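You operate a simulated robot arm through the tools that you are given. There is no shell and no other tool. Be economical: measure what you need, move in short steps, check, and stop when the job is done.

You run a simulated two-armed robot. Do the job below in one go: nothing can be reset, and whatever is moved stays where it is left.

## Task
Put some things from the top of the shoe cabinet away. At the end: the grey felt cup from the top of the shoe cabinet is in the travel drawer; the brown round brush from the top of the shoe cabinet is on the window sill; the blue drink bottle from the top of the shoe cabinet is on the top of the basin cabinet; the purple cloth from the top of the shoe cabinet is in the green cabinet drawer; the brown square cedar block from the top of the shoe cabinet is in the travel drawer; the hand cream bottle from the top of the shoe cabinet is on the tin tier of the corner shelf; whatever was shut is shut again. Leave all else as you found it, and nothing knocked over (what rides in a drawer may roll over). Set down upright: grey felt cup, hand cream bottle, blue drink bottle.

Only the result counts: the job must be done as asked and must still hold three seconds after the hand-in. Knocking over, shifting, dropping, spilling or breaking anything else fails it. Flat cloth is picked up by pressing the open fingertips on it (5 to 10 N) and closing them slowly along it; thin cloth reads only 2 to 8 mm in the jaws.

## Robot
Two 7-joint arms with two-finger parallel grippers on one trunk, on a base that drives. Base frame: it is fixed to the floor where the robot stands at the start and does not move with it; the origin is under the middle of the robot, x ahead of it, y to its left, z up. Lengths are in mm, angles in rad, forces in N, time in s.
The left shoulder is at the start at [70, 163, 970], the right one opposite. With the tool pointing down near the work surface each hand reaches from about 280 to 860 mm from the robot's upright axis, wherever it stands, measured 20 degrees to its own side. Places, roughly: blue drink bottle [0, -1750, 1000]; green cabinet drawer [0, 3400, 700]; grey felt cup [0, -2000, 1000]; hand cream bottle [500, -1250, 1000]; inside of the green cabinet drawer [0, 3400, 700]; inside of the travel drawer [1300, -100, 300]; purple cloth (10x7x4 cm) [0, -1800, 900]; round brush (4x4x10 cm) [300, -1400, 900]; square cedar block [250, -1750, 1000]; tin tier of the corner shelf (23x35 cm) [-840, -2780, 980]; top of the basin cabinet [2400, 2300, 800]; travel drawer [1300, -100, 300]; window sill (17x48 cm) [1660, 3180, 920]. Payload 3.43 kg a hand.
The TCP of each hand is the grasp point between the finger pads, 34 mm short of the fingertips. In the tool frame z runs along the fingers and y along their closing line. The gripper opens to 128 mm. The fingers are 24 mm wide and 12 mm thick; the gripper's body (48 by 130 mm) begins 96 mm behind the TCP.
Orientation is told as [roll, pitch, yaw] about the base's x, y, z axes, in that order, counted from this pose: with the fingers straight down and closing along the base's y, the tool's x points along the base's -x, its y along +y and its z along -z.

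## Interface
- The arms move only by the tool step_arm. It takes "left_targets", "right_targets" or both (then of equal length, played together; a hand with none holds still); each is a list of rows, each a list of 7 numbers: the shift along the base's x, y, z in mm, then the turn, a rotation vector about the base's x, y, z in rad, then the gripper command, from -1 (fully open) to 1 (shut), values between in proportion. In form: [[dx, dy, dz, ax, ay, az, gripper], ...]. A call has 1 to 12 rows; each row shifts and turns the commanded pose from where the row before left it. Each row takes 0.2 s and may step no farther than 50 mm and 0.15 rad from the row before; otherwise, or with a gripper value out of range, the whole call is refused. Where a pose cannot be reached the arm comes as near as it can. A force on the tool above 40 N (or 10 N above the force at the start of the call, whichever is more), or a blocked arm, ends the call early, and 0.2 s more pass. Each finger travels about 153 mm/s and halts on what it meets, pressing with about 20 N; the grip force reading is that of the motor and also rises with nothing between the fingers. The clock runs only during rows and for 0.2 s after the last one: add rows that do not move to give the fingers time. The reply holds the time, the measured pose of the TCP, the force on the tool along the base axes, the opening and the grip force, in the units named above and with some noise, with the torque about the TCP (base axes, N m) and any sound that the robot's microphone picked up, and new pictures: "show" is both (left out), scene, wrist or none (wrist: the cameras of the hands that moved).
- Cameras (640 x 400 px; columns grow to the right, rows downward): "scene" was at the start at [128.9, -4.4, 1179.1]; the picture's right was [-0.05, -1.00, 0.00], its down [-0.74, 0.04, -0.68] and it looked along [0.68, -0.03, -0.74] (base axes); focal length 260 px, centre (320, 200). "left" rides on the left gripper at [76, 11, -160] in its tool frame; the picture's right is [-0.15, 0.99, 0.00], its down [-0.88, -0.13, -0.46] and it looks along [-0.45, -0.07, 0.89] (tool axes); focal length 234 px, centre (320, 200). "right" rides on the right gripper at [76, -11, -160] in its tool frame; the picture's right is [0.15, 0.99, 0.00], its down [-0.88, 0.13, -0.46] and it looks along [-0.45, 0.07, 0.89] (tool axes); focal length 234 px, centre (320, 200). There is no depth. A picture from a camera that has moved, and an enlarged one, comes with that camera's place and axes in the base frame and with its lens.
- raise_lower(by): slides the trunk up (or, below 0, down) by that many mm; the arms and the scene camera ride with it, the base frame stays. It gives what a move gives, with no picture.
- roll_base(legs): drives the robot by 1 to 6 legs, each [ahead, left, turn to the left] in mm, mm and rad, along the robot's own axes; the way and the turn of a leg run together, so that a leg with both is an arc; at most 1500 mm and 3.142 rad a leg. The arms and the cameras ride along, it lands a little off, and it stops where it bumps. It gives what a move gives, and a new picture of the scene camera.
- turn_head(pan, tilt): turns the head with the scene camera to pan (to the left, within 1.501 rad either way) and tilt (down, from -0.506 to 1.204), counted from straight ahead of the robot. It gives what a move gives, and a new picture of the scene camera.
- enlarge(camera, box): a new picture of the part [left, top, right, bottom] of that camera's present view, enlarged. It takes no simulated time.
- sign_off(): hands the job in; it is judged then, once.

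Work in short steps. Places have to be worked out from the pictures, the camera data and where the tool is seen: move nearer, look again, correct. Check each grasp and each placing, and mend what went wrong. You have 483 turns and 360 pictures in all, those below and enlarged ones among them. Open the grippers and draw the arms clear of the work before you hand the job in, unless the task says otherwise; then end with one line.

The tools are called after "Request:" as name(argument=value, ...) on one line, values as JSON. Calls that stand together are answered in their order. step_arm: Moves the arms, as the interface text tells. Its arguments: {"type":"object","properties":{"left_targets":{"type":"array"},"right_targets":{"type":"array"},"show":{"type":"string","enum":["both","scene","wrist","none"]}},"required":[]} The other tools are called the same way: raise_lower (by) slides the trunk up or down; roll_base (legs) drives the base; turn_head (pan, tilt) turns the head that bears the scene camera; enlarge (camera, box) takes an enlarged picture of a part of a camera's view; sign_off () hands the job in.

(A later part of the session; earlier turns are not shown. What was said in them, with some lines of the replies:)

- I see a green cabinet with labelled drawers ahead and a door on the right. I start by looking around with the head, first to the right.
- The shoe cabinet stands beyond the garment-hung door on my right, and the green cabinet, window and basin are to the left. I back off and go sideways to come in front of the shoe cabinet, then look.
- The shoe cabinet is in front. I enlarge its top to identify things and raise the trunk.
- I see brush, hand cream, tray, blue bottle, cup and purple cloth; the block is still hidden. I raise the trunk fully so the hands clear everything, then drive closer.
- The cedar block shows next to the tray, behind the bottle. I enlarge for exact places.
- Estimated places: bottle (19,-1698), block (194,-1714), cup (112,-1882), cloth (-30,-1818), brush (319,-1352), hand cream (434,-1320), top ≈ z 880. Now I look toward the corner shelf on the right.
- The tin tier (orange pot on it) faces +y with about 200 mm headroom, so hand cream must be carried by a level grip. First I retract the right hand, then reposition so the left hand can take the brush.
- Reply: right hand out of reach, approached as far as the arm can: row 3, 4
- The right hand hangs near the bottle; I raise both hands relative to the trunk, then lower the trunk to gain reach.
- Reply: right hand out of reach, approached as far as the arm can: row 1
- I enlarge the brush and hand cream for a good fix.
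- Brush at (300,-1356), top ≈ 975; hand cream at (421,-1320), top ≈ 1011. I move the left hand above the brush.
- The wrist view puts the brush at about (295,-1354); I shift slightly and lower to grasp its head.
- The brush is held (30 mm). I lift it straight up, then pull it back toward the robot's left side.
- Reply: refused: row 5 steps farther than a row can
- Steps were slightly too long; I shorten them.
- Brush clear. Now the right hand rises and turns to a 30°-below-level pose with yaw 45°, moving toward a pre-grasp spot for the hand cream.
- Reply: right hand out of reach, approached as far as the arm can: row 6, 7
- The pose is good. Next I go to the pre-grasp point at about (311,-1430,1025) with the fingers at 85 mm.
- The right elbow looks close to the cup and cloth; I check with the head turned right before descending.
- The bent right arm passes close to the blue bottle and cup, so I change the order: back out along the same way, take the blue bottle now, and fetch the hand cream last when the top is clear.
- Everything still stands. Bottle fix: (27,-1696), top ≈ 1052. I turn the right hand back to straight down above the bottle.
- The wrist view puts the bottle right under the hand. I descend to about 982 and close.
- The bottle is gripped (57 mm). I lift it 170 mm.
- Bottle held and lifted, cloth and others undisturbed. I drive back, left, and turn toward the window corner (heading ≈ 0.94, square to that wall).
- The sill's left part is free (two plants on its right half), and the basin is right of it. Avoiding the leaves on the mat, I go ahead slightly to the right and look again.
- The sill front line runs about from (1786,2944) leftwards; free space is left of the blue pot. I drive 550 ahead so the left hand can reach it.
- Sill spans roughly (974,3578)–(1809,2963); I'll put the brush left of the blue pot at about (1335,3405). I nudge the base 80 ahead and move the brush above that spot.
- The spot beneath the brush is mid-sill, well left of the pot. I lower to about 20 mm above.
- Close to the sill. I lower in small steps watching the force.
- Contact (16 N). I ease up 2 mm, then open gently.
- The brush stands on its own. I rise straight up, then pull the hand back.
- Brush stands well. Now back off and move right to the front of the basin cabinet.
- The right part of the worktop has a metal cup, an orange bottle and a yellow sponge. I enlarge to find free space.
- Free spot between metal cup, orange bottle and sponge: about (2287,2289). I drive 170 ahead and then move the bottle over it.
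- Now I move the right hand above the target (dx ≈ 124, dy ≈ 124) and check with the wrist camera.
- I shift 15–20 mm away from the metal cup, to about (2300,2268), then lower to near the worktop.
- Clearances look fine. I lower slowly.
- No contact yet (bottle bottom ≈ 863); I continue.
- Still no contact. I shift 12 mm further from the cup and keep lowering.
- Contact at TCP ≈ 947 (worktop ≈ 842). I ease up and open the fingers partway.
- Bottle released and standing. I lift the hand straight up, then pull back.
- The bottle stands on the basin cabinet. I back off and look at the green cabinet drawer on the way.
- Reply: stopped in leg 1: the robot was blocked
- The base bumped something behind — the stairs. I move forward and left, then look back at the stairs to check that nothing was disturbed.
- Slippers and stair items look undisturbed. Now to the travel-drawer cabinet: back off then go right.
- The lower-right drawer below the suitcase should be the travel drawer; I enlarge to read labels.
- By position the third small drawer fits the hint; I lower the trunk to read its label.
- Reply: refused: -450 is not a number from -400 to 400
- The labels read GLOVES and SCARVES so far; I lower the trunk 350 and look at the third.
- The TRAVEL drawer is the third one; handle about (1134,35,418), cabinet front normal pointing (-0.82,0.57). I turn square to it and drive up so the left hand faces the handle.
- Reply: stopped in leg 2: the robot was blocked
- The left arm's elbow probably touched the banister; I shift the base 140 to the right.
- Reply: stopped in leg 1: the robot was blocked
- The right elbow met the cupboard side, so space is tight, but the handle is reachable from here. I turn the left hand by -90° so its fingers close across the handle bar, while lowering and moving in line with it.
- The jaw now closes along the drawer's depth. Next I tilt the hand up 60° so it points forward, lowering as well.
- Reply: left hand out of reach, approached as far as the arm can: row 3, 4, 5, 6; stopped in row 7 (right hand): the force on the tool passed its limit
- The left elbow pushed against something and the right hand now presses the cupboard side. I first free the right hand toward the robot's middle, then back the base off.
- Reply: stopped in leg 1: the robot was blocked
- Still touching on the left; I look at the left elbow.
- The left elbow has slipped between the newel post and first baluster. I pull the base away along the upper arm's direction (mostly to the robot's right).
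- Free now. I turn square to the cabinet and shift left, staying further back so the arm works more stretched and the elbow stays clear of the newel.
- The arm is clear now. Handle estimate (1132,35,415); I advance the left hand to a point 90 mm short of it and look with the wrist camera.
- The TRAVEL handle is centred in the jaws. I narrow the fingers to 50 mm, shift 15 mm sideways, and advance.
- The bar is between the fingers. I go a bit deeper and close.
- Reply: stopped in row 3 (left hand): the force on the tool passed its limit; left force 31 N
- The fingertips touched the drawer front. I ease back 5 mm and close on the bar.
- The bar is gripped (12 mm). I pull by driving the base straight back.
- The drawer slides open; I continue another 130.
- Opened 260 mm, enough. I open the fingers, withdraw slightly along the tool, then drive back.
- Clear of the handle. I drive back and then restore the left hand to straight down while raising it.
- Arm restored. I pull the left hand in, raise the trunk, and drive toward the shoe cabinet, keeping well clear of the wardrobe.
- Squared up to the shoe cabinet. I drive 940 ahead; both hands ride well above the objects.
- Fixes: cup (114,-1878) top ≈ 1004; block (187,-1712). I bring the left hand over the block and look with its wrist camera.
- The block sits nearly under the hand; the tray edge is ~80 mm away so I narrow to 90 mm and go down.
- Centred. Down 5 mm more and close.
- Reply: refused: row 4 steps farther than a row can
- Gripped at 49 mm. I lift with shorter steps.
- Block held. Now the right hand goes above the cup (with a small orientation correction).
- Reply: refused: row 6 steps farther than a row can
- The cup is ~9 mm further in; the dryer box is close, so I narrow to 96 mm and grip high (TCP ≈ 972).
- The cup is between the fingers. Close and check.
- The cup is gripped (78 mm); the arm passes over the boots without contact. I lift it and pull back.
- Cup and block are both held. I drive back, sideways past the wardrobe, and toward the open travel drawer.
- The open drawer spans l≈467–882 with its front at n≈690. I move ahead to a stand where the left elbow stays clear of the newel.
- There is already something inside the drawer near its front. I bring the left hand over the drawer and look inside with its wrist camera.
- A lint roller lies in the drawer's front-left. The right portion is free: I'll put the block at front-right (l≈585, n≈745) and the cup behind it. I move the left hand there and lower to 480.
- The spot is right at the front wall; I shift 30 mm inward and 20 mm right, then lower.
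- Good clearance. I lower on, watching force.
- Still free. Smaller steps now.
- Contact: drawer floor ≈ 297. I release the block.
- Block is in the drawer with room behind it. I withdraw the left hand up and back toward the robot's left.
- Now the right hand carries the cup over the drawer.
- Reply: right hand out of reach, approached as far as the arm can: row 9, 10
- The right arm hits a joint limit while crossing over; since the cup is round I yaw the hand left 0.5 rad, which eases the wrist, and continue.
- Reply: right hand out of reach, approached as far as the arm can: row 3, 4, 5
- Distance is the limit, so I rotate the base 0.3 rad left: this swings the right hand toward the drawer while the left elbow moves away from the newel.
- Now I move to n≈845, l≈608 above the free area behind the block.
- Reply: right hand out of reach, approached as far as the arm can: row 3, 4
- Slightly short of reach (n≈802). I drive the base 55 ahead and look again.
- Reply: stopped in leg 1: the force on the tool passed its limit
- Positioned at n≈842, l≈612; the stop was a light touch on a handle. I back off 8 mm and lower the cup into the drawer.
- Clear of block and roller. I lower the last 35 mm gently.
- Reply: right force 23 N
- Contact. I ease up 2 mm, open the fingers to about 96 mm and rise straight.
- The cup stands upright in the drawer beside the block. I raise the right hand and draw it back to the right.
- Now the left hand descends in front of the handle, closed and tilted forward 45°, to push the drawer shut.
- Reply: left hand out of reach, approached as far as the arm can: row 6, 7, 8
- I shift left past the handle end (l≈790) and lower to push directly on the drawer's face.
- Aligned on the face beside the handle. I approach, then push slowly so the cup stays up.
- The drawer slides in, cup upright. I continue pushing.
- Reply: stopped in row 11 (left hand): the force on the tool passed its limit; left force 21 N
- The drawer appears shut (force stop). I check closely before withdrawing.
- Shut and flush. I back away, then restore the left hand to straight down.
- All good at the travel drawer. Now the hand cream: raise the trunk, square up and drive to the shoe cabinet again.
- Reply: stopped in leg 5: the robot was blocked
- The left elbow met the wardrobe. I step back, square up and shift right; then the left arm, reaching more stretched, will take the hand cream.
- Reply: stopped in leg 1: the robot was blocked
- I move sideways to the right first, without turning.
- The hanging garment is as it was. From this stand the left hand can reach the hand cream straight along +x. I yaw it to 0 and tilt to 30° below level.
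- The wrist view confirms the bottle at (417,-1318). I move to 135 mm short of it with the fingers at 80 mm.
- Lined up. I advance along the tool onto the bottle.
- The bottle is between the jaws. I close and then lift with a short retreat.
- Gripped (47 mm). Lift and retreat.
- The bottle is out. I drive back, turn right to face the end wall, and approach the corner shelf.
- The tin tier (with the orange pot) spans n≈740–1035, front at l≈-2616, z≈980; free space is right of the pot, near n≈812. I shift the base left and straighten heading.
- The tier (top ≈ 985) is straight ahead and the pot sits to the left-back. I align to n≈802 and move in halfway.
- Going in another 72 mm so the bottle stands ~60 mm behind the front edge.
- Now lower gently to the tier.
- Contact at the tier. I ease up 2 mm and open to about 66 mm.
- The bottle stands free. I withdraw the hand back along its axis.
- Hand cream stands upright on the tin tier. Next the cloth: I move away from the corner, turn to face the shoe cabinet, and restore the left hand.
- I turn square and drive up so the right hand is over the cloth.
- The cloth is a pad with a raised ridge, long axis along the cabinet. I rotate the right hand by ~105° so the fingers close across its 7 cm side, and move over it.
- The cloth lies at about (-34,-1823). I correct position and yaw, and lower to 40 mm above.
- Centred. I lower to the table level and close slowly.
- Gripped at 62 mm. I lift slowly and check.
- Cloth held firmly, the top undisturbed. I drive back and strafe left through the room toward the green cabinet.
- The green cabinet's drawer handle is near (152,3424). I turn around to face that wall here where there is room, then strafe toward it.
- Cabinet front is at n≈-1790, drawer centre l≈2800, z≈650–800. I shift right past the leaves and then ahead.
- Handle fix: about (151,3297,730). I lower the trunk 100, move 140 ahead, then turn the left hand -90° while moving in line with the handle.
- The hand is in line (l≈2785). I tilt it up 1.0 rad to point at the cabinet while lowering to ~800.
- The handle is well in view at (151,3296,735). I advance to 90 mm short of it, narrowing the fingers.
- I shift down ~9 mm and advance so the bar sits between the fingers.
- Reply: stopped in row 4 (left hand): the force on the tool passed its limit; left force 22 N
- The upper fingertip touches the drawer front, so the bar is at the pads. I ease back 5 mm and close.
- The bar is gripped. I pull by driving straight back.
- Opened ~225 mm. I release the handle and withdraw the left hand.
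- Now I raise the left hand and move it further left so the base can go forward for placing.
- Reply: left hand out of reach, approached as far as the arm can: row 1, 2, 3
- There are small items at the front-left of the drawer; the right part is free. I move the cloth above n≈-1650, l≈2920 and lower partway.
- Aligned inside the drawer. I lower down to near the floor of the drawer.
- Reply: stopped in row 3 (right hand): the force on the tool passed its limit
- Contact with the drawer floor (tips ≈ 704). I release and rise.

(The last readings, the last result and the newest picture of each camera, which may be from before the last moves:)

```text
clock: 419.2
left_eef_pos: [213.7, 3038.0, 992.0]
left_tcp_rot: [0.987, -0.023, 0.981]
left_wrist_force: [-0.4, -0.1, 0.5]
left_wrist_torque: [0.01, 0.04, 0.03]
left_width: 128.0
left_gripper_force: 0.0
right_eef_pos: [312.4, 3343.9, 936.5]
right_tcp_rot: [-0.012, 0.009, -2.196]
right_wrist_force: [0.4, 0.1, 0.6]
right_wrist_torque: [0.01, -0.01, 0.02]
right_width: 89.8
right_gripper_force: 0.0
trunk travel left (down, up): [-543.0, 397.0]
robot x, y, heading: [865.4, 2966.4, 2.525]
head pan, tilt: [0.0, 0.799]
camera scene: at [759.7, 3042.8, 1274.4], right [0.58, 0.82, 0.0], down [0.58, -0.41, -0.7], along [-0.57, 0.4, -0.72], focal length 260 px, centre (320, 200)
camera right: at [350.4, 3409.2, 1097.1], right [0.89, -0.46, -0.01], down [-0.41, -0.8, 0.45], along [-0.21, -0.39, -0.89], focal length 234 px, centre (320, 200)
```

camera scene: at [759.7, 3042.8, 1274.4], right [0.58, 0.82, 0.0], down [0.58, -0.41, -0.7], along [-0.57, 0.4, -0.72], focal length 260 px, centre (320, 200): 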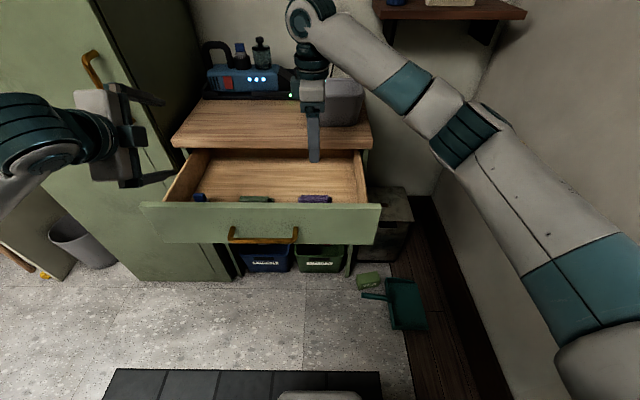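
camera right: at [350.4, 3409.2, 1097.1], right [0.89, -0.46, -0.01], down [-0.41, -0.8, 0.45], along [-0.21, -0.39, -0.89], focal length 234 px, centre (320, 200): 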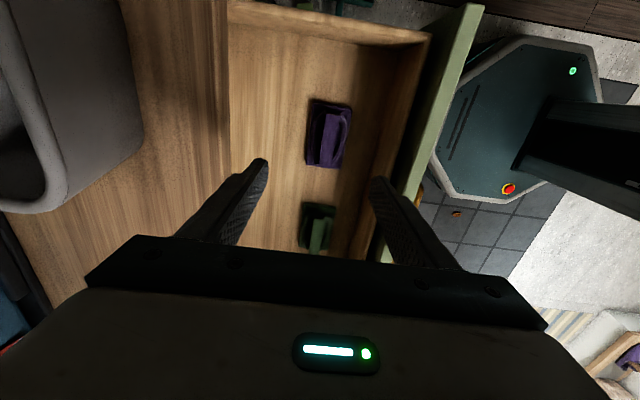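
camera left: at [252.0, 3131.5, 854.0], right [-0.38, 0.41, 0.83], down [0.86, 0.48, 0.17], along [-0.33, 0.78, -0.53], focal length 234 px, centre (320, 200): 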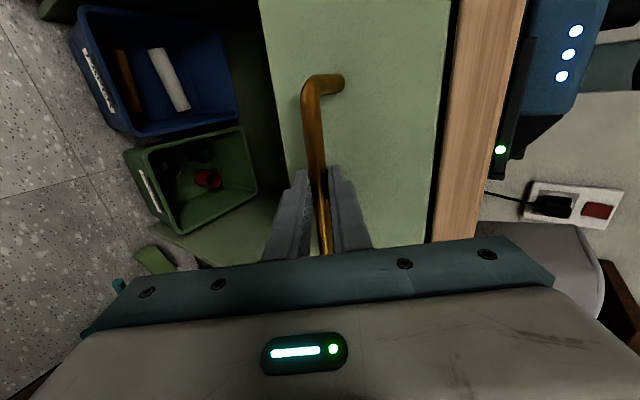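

The cloth lies in the drawer. I draw the right hand back, back the base off, and lower the closed left hand in front of the drawer to push it shut.

Request:
step_arm(right_targets=[[40, -28, 0, 0, 0, 0, -0.4], [40, -28, 0, 0, 0, 0, -0.4], [40, -28, 0, 0, 0, 0, -0.4], [40, -28, 0, 0, 0, 0, -0.4], [0, 0, 0, 0, 0, 0, -0.4]], show="none")

Request:
roll_base(legs=[[-180, 0, 0.01]])

Request:
step_arm(left_targets=[[5, 7, -45, 0, 0, 0, 1], [5, 7, -45, 0, 0, 0, 1], [5, 7, -45, 0, 0, 0, 1], [5, 7, -45, 0, 0, 0, 1], [5, 7, -45, 0, 0, 0, 1], [0, 0, -25, 0, 0, 0, 1]])

```text
clock: 420.4
left_eef_pos: [212.8, 3038.9, 991.3]
left_tcp_rot: [0.987, -0.023, 0.982]
left_wrist_force: [-0.1, -0.8, 0.3]
left_wrist_torque: [-0.01, -0.01, 0.01]
left_width: 128.0
left_gripper_force: 0.0
right_eef_pos: [470.0, 3232.4, 936.9]
right_tcp_rot: [-0.009, 0.01, -2.199]
right_wrist_force: [-0.8, 0.7, -0.1]
right_wrist_torque: [0.0, -0.01, 0.0]
right_width: 89.5
right_gripper_force: 0.0
trunk travel left (down, up): [-543.0, 397.0]
robot x, y, heading: [864.3, 2965.4, 2.525]
head pan, tilt: [0.0, 0.799]
```

```text
clock: 422.0
left_eef_pos: [363.5, 2926.4, 991.7]
left_tcp_rot: [0.988, -0.023, 0.989]
left_wrist_force: [0.5, 0.4, 0.1]
left_wrist_torque: [-0.03, 0.0, -0.03]
left_width: 128.0
left_gripper_force: 0.0
right_eef_pos: [618.1, 3123.0, 938.1]
right_tcp_rot: [-0.01, 0.009, -2.188]
right_wrist_force: [0.9, -0.1, -0.9]
right_wrist_torque: [0.0, 0.03, -0.01]
right_width: 89.6
right_gripper_force: 0.0
trunk travel left (down, up): [-543.0, 397.0]
robot x, y, heading: [1016.4, 2865.1, 2.54]
head pan, tilt: [0.0, 0.799]
camera scene: at [908.8, 2936.9, 1274.6], right [0.57, 0.82, 0.0], down [0.59, -0.41, -0.7], along [-0.57, 0.4, -0.72], focal length 260 px, centre (320, 200)
```

scene: 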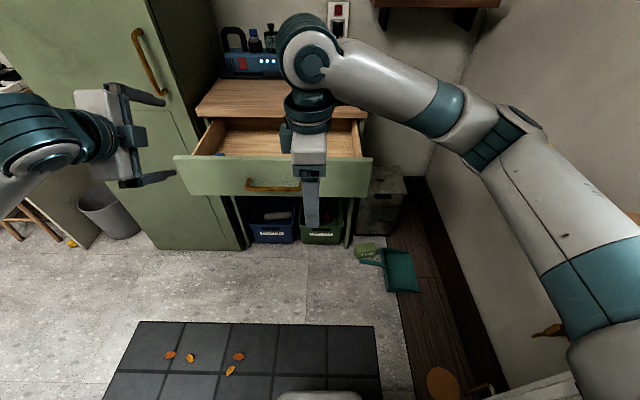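

```text
clock: 423.4
left_eef_pos: [387.8, 2963.6, 743.7]
left_tcp_rot: [0.989, -0.023, 0.994]
left_wrist_force: [-0.2, -0.1, -0.1]
left_wrist_torque: [-0.01, 0.04, -0.04]
left_width: 0.0
left_gripper_force: 19.7
right_eef_pos: [617.2, 3123.2, 937.1]
right_tcp_rot: [-0.012, 0.008, -2.185]
right_wrist_force: [0.1, -1.0, 0.4]
right_wrist_torque: [0.01, -0.04, -0.01]
right_width: 89.4
right_gripper_force: 0.1
trunk travel left (down, up): [-543.0, 397.0]
robot x, y, heading: [1017.7, 2861.7, 2.536]
head pan, tilt: [0.0, 0.799]
camera scene: at [908.0, 2937.2, 1274.5], right [0.57, 0.82, 0.0], down [0.59, -0.41, -0.7], along [-0.57, 0.4, -0.72], focal length 260 px, centre (320, 200)
camera left: at [451.6, 2827.4, 839.8], right [-0.39, 0.41, 0.83], down [0.86, 0.49, 0.16], along [-0.34, 0.77, -0.54], focal length 234 px, centre (320, 200)
```

scene: 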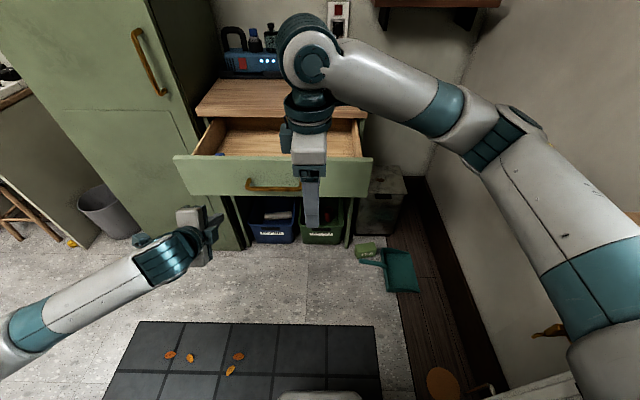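
left: 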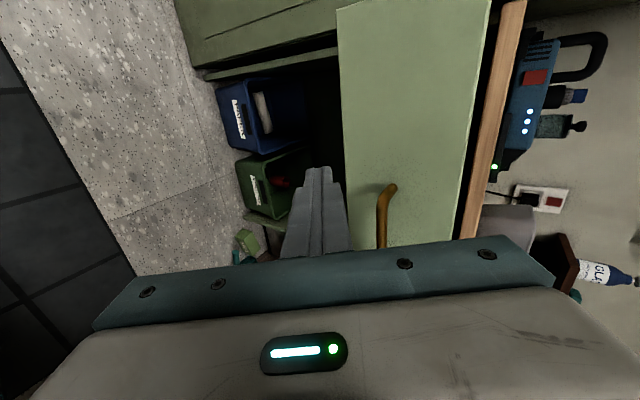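

Tip height ≈ 725 is on the drawer face, left of the handle. I push by driving forward.

Request:
roll_base(legs=[[150, 0, 0], [160, 0, 0]])

```text
clock: 425.8
left_eef_pos: [134.0, 3135.1, 743.6]
left_tcp_rot: [0.987, -0.024, 0.992]
left_wrist_force: [-0.4, -0.1, -1.0]
left_wrist_torque: [0.02, -0.02, -0.02]
left_width: 0.0
left_gripper_force: 20.7
right_eef_pos: [364.4, 3297.1, 937.7]
right_tcp_rot: [-0.009, 0.009, -2.185]
right_wrist_force: [0.7, 0.2, -1.5]
right_wrist_torque: [-0.03, -0.02, 0.01]
right_width: 89.7
right_gripper_force: 0.0
trunk travel left (down, up): [-543.0, 397.0]
robot x, y, heading: [764.7, 3034.6, 2.541]
head pan, tilt: [0.0, 0.799]
camera scene: at [655.6, 3111.9, 1274.3], right [0.57, 0.82, 0.0], down [0.59, -0.41, -0.7], along [-0.57, 0.4, -0.72], focal length 260 px, centre (320, 200)
```

scene: 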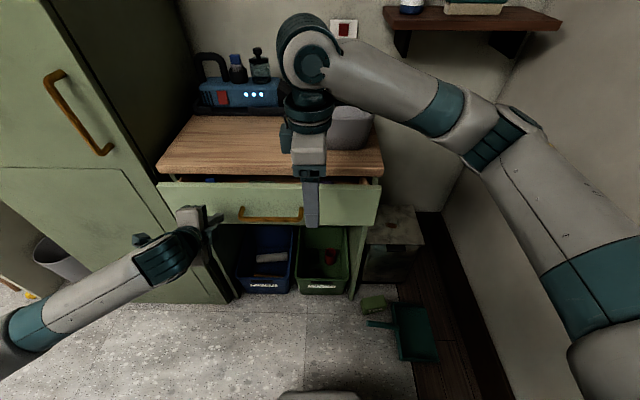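

Nearly shut. I finish with the arm in small steps.

Request:
step_arm(left_targets=[[-8.2, 5.7, 0, 0, 0, 0, 1], [-8.2, 5.7, 0, 0, 0, 0, 1], [-8.2, 5.7, 0, 0, 0, 0, 1], [-8.2, 5.7, 0, 0, 0, 0, 1], [-8.2, 5.7, 0, 0, 0, 0, 1], [-8.2, 5.7, 0, 0, 0, 0, 1], [-6, 4, 0, 0, 0, 0, 1], [-6, 4, 0, 0, 0, 0, 1]], show="scene")

```text
clock: 427.2
left_eef_pos: [94.4, 3165.6, 744.4]
left_tcp_rot: [0.979, -0.024, 0.989]
left_wrist_force: [19.5, -15.2, 13.9]
left_wrist_torque: [0.18, 0.11, -0.19]
left_width: 0.0
left_gripper_force: 19.8
right_eef_pos: [367.3, 3292.4, 938.5]
right_tcp_rot: [-0.011, 0.007, -2.181]
right_wrist_force: [-0.2, -0.1, -0.8]
right_wrist_torque: [0.0, 0.0, 0.0]
right_width: 89.5
right_gripper_force: 0.1
trunk travel left (down, up): [-543.0, 397.0]
robot x, y, heading: [766.9, 3036.6, 2.544]
head pan, tilt: [0.0, 0.799]
stopped in row 7 (left hand): the force on the tool passed its limit (the readings are from after the stop); the commanded pose is now the measured one
camera scene: at [659.8, 3108.8, 1275.1], right [0.57, 0.82, 0.0], down [0.59, -0.41, -0.7], along [-0.58, 0.4, -0.72], focal length 260 px, centre (320, 200)
```

scene: 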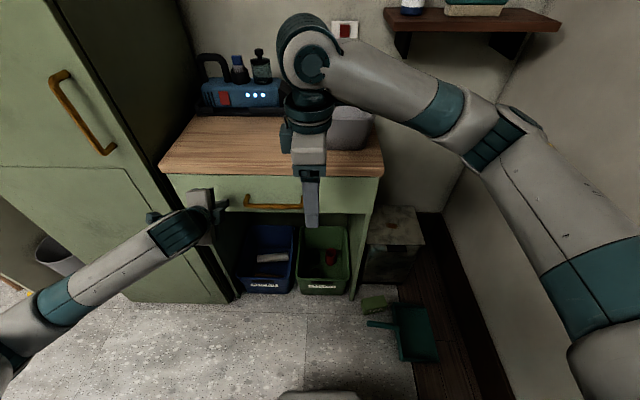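

The drawer is shut. I pull the left hand off and back the base away, then check it.

Request:
step_arm(left_targets=[[12, -8, 0, 0, 0, 0, 1], [30, -20, 5, 0, 0, 0, 1], [35, -24, 5, 0, 0, 0, 1]], show="none")

Request:
roll_base(legs=[[-400, 0, 0]])

Request:
enlarge(camera="scene", box=[160, 60, 400, 240])

```text
clock: 428.0
left_eef_pos: [170.0, 3113.6, 750.6]
left_tcp_rot: [0.978, -0.023, 0.991]
left_wrist_force: [0.4, -0.6, 0.6]
left_wrist_torque: [0.04, 0.01, 0.0]
left_width: 0.0
left_gripper_force: 20.4
right_eef_pos: [366.7, 3295.4, 937.5]
right_tcp_rot: [-0.013, 0.008, -2.183]
right_wrist_force: [0.5, 0.1, 0.2]
right_wrist_torque: [0.02, 0.01, 0.0]
right_width: 89.6
right_gripper_force: 0.2
trunk travel left (down, up): [-543.0, 397.0]
robot x, y, heading: [767.4, 3038.6, 2.533]
head pan, tilt: [0.0, 0.799]
```

```text
clock: 430.5
left_eef_pos: [492.4, 2893.5, 750.4]
left_tcp_rot: [0.978, -0.022, 0.985]
left_wrist_force: [-0.7, -0.4, -0.1]
left_wrist_torque: [-0.01, 0.02, 0.0]
left_width: 0.1
left_gripper_force: 19.9
right_eef_pos: [689.5, 3074.0, 939.0]
right_tcp_rot: [-0.012, 0.009, -2.189]
right_wrist_force: [1.1, -0.5, 0.1]
right_wrist_torque: [0.02, 0.01, -0.02]
right_width: 89.8
right_gripper_force: 0.0
trunk travel left (down, up): [-543.0, 397.0]
robot x, y, heading: [1090.4, 2811.5, 2.536]
head pan, tilt: [0.0, 0.799]
camera scene: at [980.8, 2887.0, 1274.5], right [0.57, 0.82, 0.0], down [0.59, -0.41, -0.7], along [-0.57, 0.4, -0.72], focal length 260 px, centre (320, 200)
```

scene: 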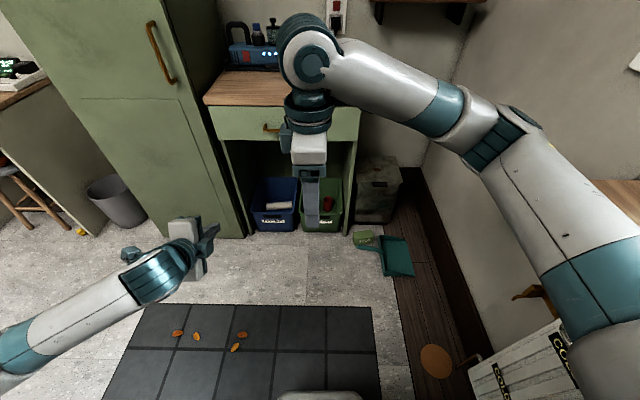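

```text
2.22 times, centred on (280, 150) of scene
camera zoom: at [980.8, 2887.0, 1274.5], right [0.57, 0.82, 0.0], down [0.59, -0.41, -0.7], along [-0.57, 0.4, -0.72], focal length 578 px, centre (409, 311)
```

zoom: 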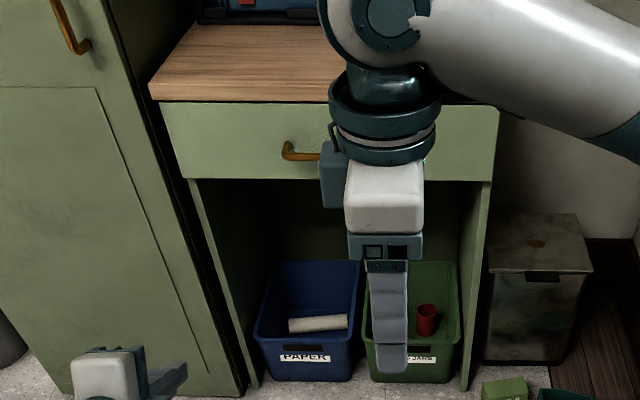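

The drawer is flush. I open both grippers and take a last look at the sill and basin.

Request:
step_arm(left_targets=[[20, -14, 20, 0, 0, 0, -1], [20, -14, 20, 0, 0, 0, -1], [0, 0, 0, 0, 0, 0, -1]], right_targets=[[20, -14, 20, 0, 0, 0, -1], [20, -14, 20, 0, 0, 0, -1], [0, 0, 0, 0, 0, 0, -1]], show="none")

Request:
roll_base(legs=[[0, 500, 0]])

Request:
turn_head(pan=-1.5, tilt=0.3)

```text
clock: 431.3
left_eef_pos: [497.3, 2886.9, 762.0]
left_tcp_rot: [0.976, -0.024, 0.985]
left_wrist_force: [0.2, -0.3, -0.4]
left_wrist_torque: [-0.02, -0.01, -0.04]
left_width: 128.0
left_gripper_force: 0.0
left hand out of reach, approached as far as the arm can: row 1, 2
right_eef_pos: [732.2, 3045.2, 976.5]
right_tcp_rot: [-0.011, 0.01, -2.188]
right_wrist_force: [-0.7, -0.7, -1.1]
right_wrist_torque: [-0.02, 0.03, -0.03]
right_width: 128.1
right_gripper_force: 0.0
trunk travel left (down, up): [-543.0, 397.0]
robot x, y, heading: [1090.8, 2814.7, 2.535]
head pan, tilt: [0.0, 0.799]
```

```text
clock: 434.1
left_eef_pos: [219.3, 2492.9, 761.0]
left_tcp_rot: [0.975, -0.024, 0.977]
left_wrist_force: [-0.2, -0.2, 0.2]
left_wrist_torque: [0.01, -0.02, 0.0]
left_width: 128.0
left_gripper_force: 0.0
right_eef_pos: [453.5, 2650.1, 977.1]
right_tcp_rot: [-0.01, 0.009, -2.196]
right_wrist_force: [0.3, 0.2, 1.1]
right_wrist_torque: [0.01, -0.03, -0.02]
right_width: 127.9
right_gripper_force: 0.0
trunk travel left (down, up): [-543.0, 397.0]
robot x, y, heading: [810.0, 2413.6, 2.522]
head pan, tilt: [0.0, 0.799]
camera scene: at [700.2, 2489.3, 1274.4], right [0.58, 0.82, 0.0], down [0.59, -0.41, -0.7], along [-0.57, 0.4, -0.72], focal length 260 px, centre (320, 200)
```

scene: 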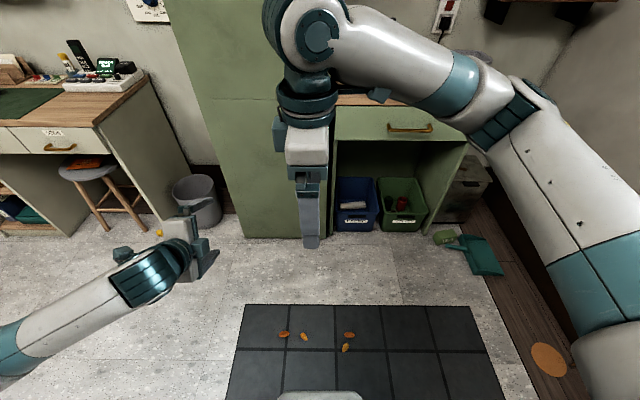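

```text
clock: 435.8
left_eef_pos: [220.0, 2492.5, 762.9]
left_tcp_rot: [0.975, -0.024, 0.977]
left_wrist_force: [0.3, 0.2, 0.8]
left_wrist_torque: [0.0, 0.03, 0.03]
left_width: 127.9
left_gripper_force: 0.0
right_eef_pos: [453.3, 2650.7, 975.4]
right_tcp_rot: [-0.011, 0.009, -2.195]
right_wrist_force: [-1.0, -0.6, 0.6]
right_wrist_torque: [0.0, 0.02, 0.0]
right_width: 128.0
right_gripper_force: 0.1
trunk travel left (down, up): [-543.0, 397.0]
robot x, y, heading: [809.5, 2412.1, 2.528]
head pan, tilt: [-1.499, 0.3]
camera scene: at [814.8, 2523.1, 1318.8], right [0.86, -0.52, 0.0], down [-0.15, -0.25, -0.96], along [0.49, 0.82, -0.3], focal length 260 px, centre (320, 200)
```

scene: 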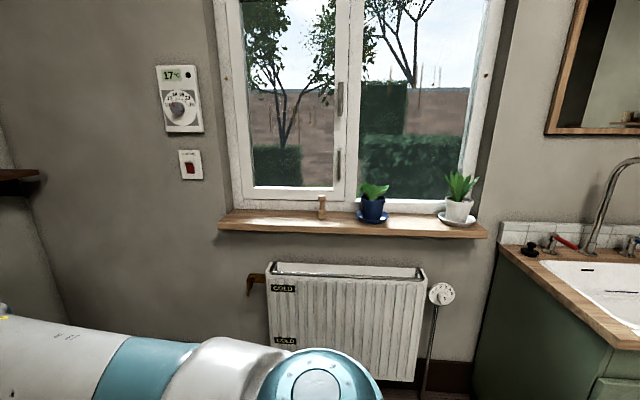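

The brush stands on the sill, the drawers are shut and everything else was checked at its placing. Grippers are open and the arms clear, so I hand in.

Request:
sign_off()

```text
The job is handed in.
```

I put all six things where you asked, shut both drawers again, and handed the job in. On the way, the base and arms bumped the stairs, banister and wardrobe. The pictures show nothing moved or knocked over.
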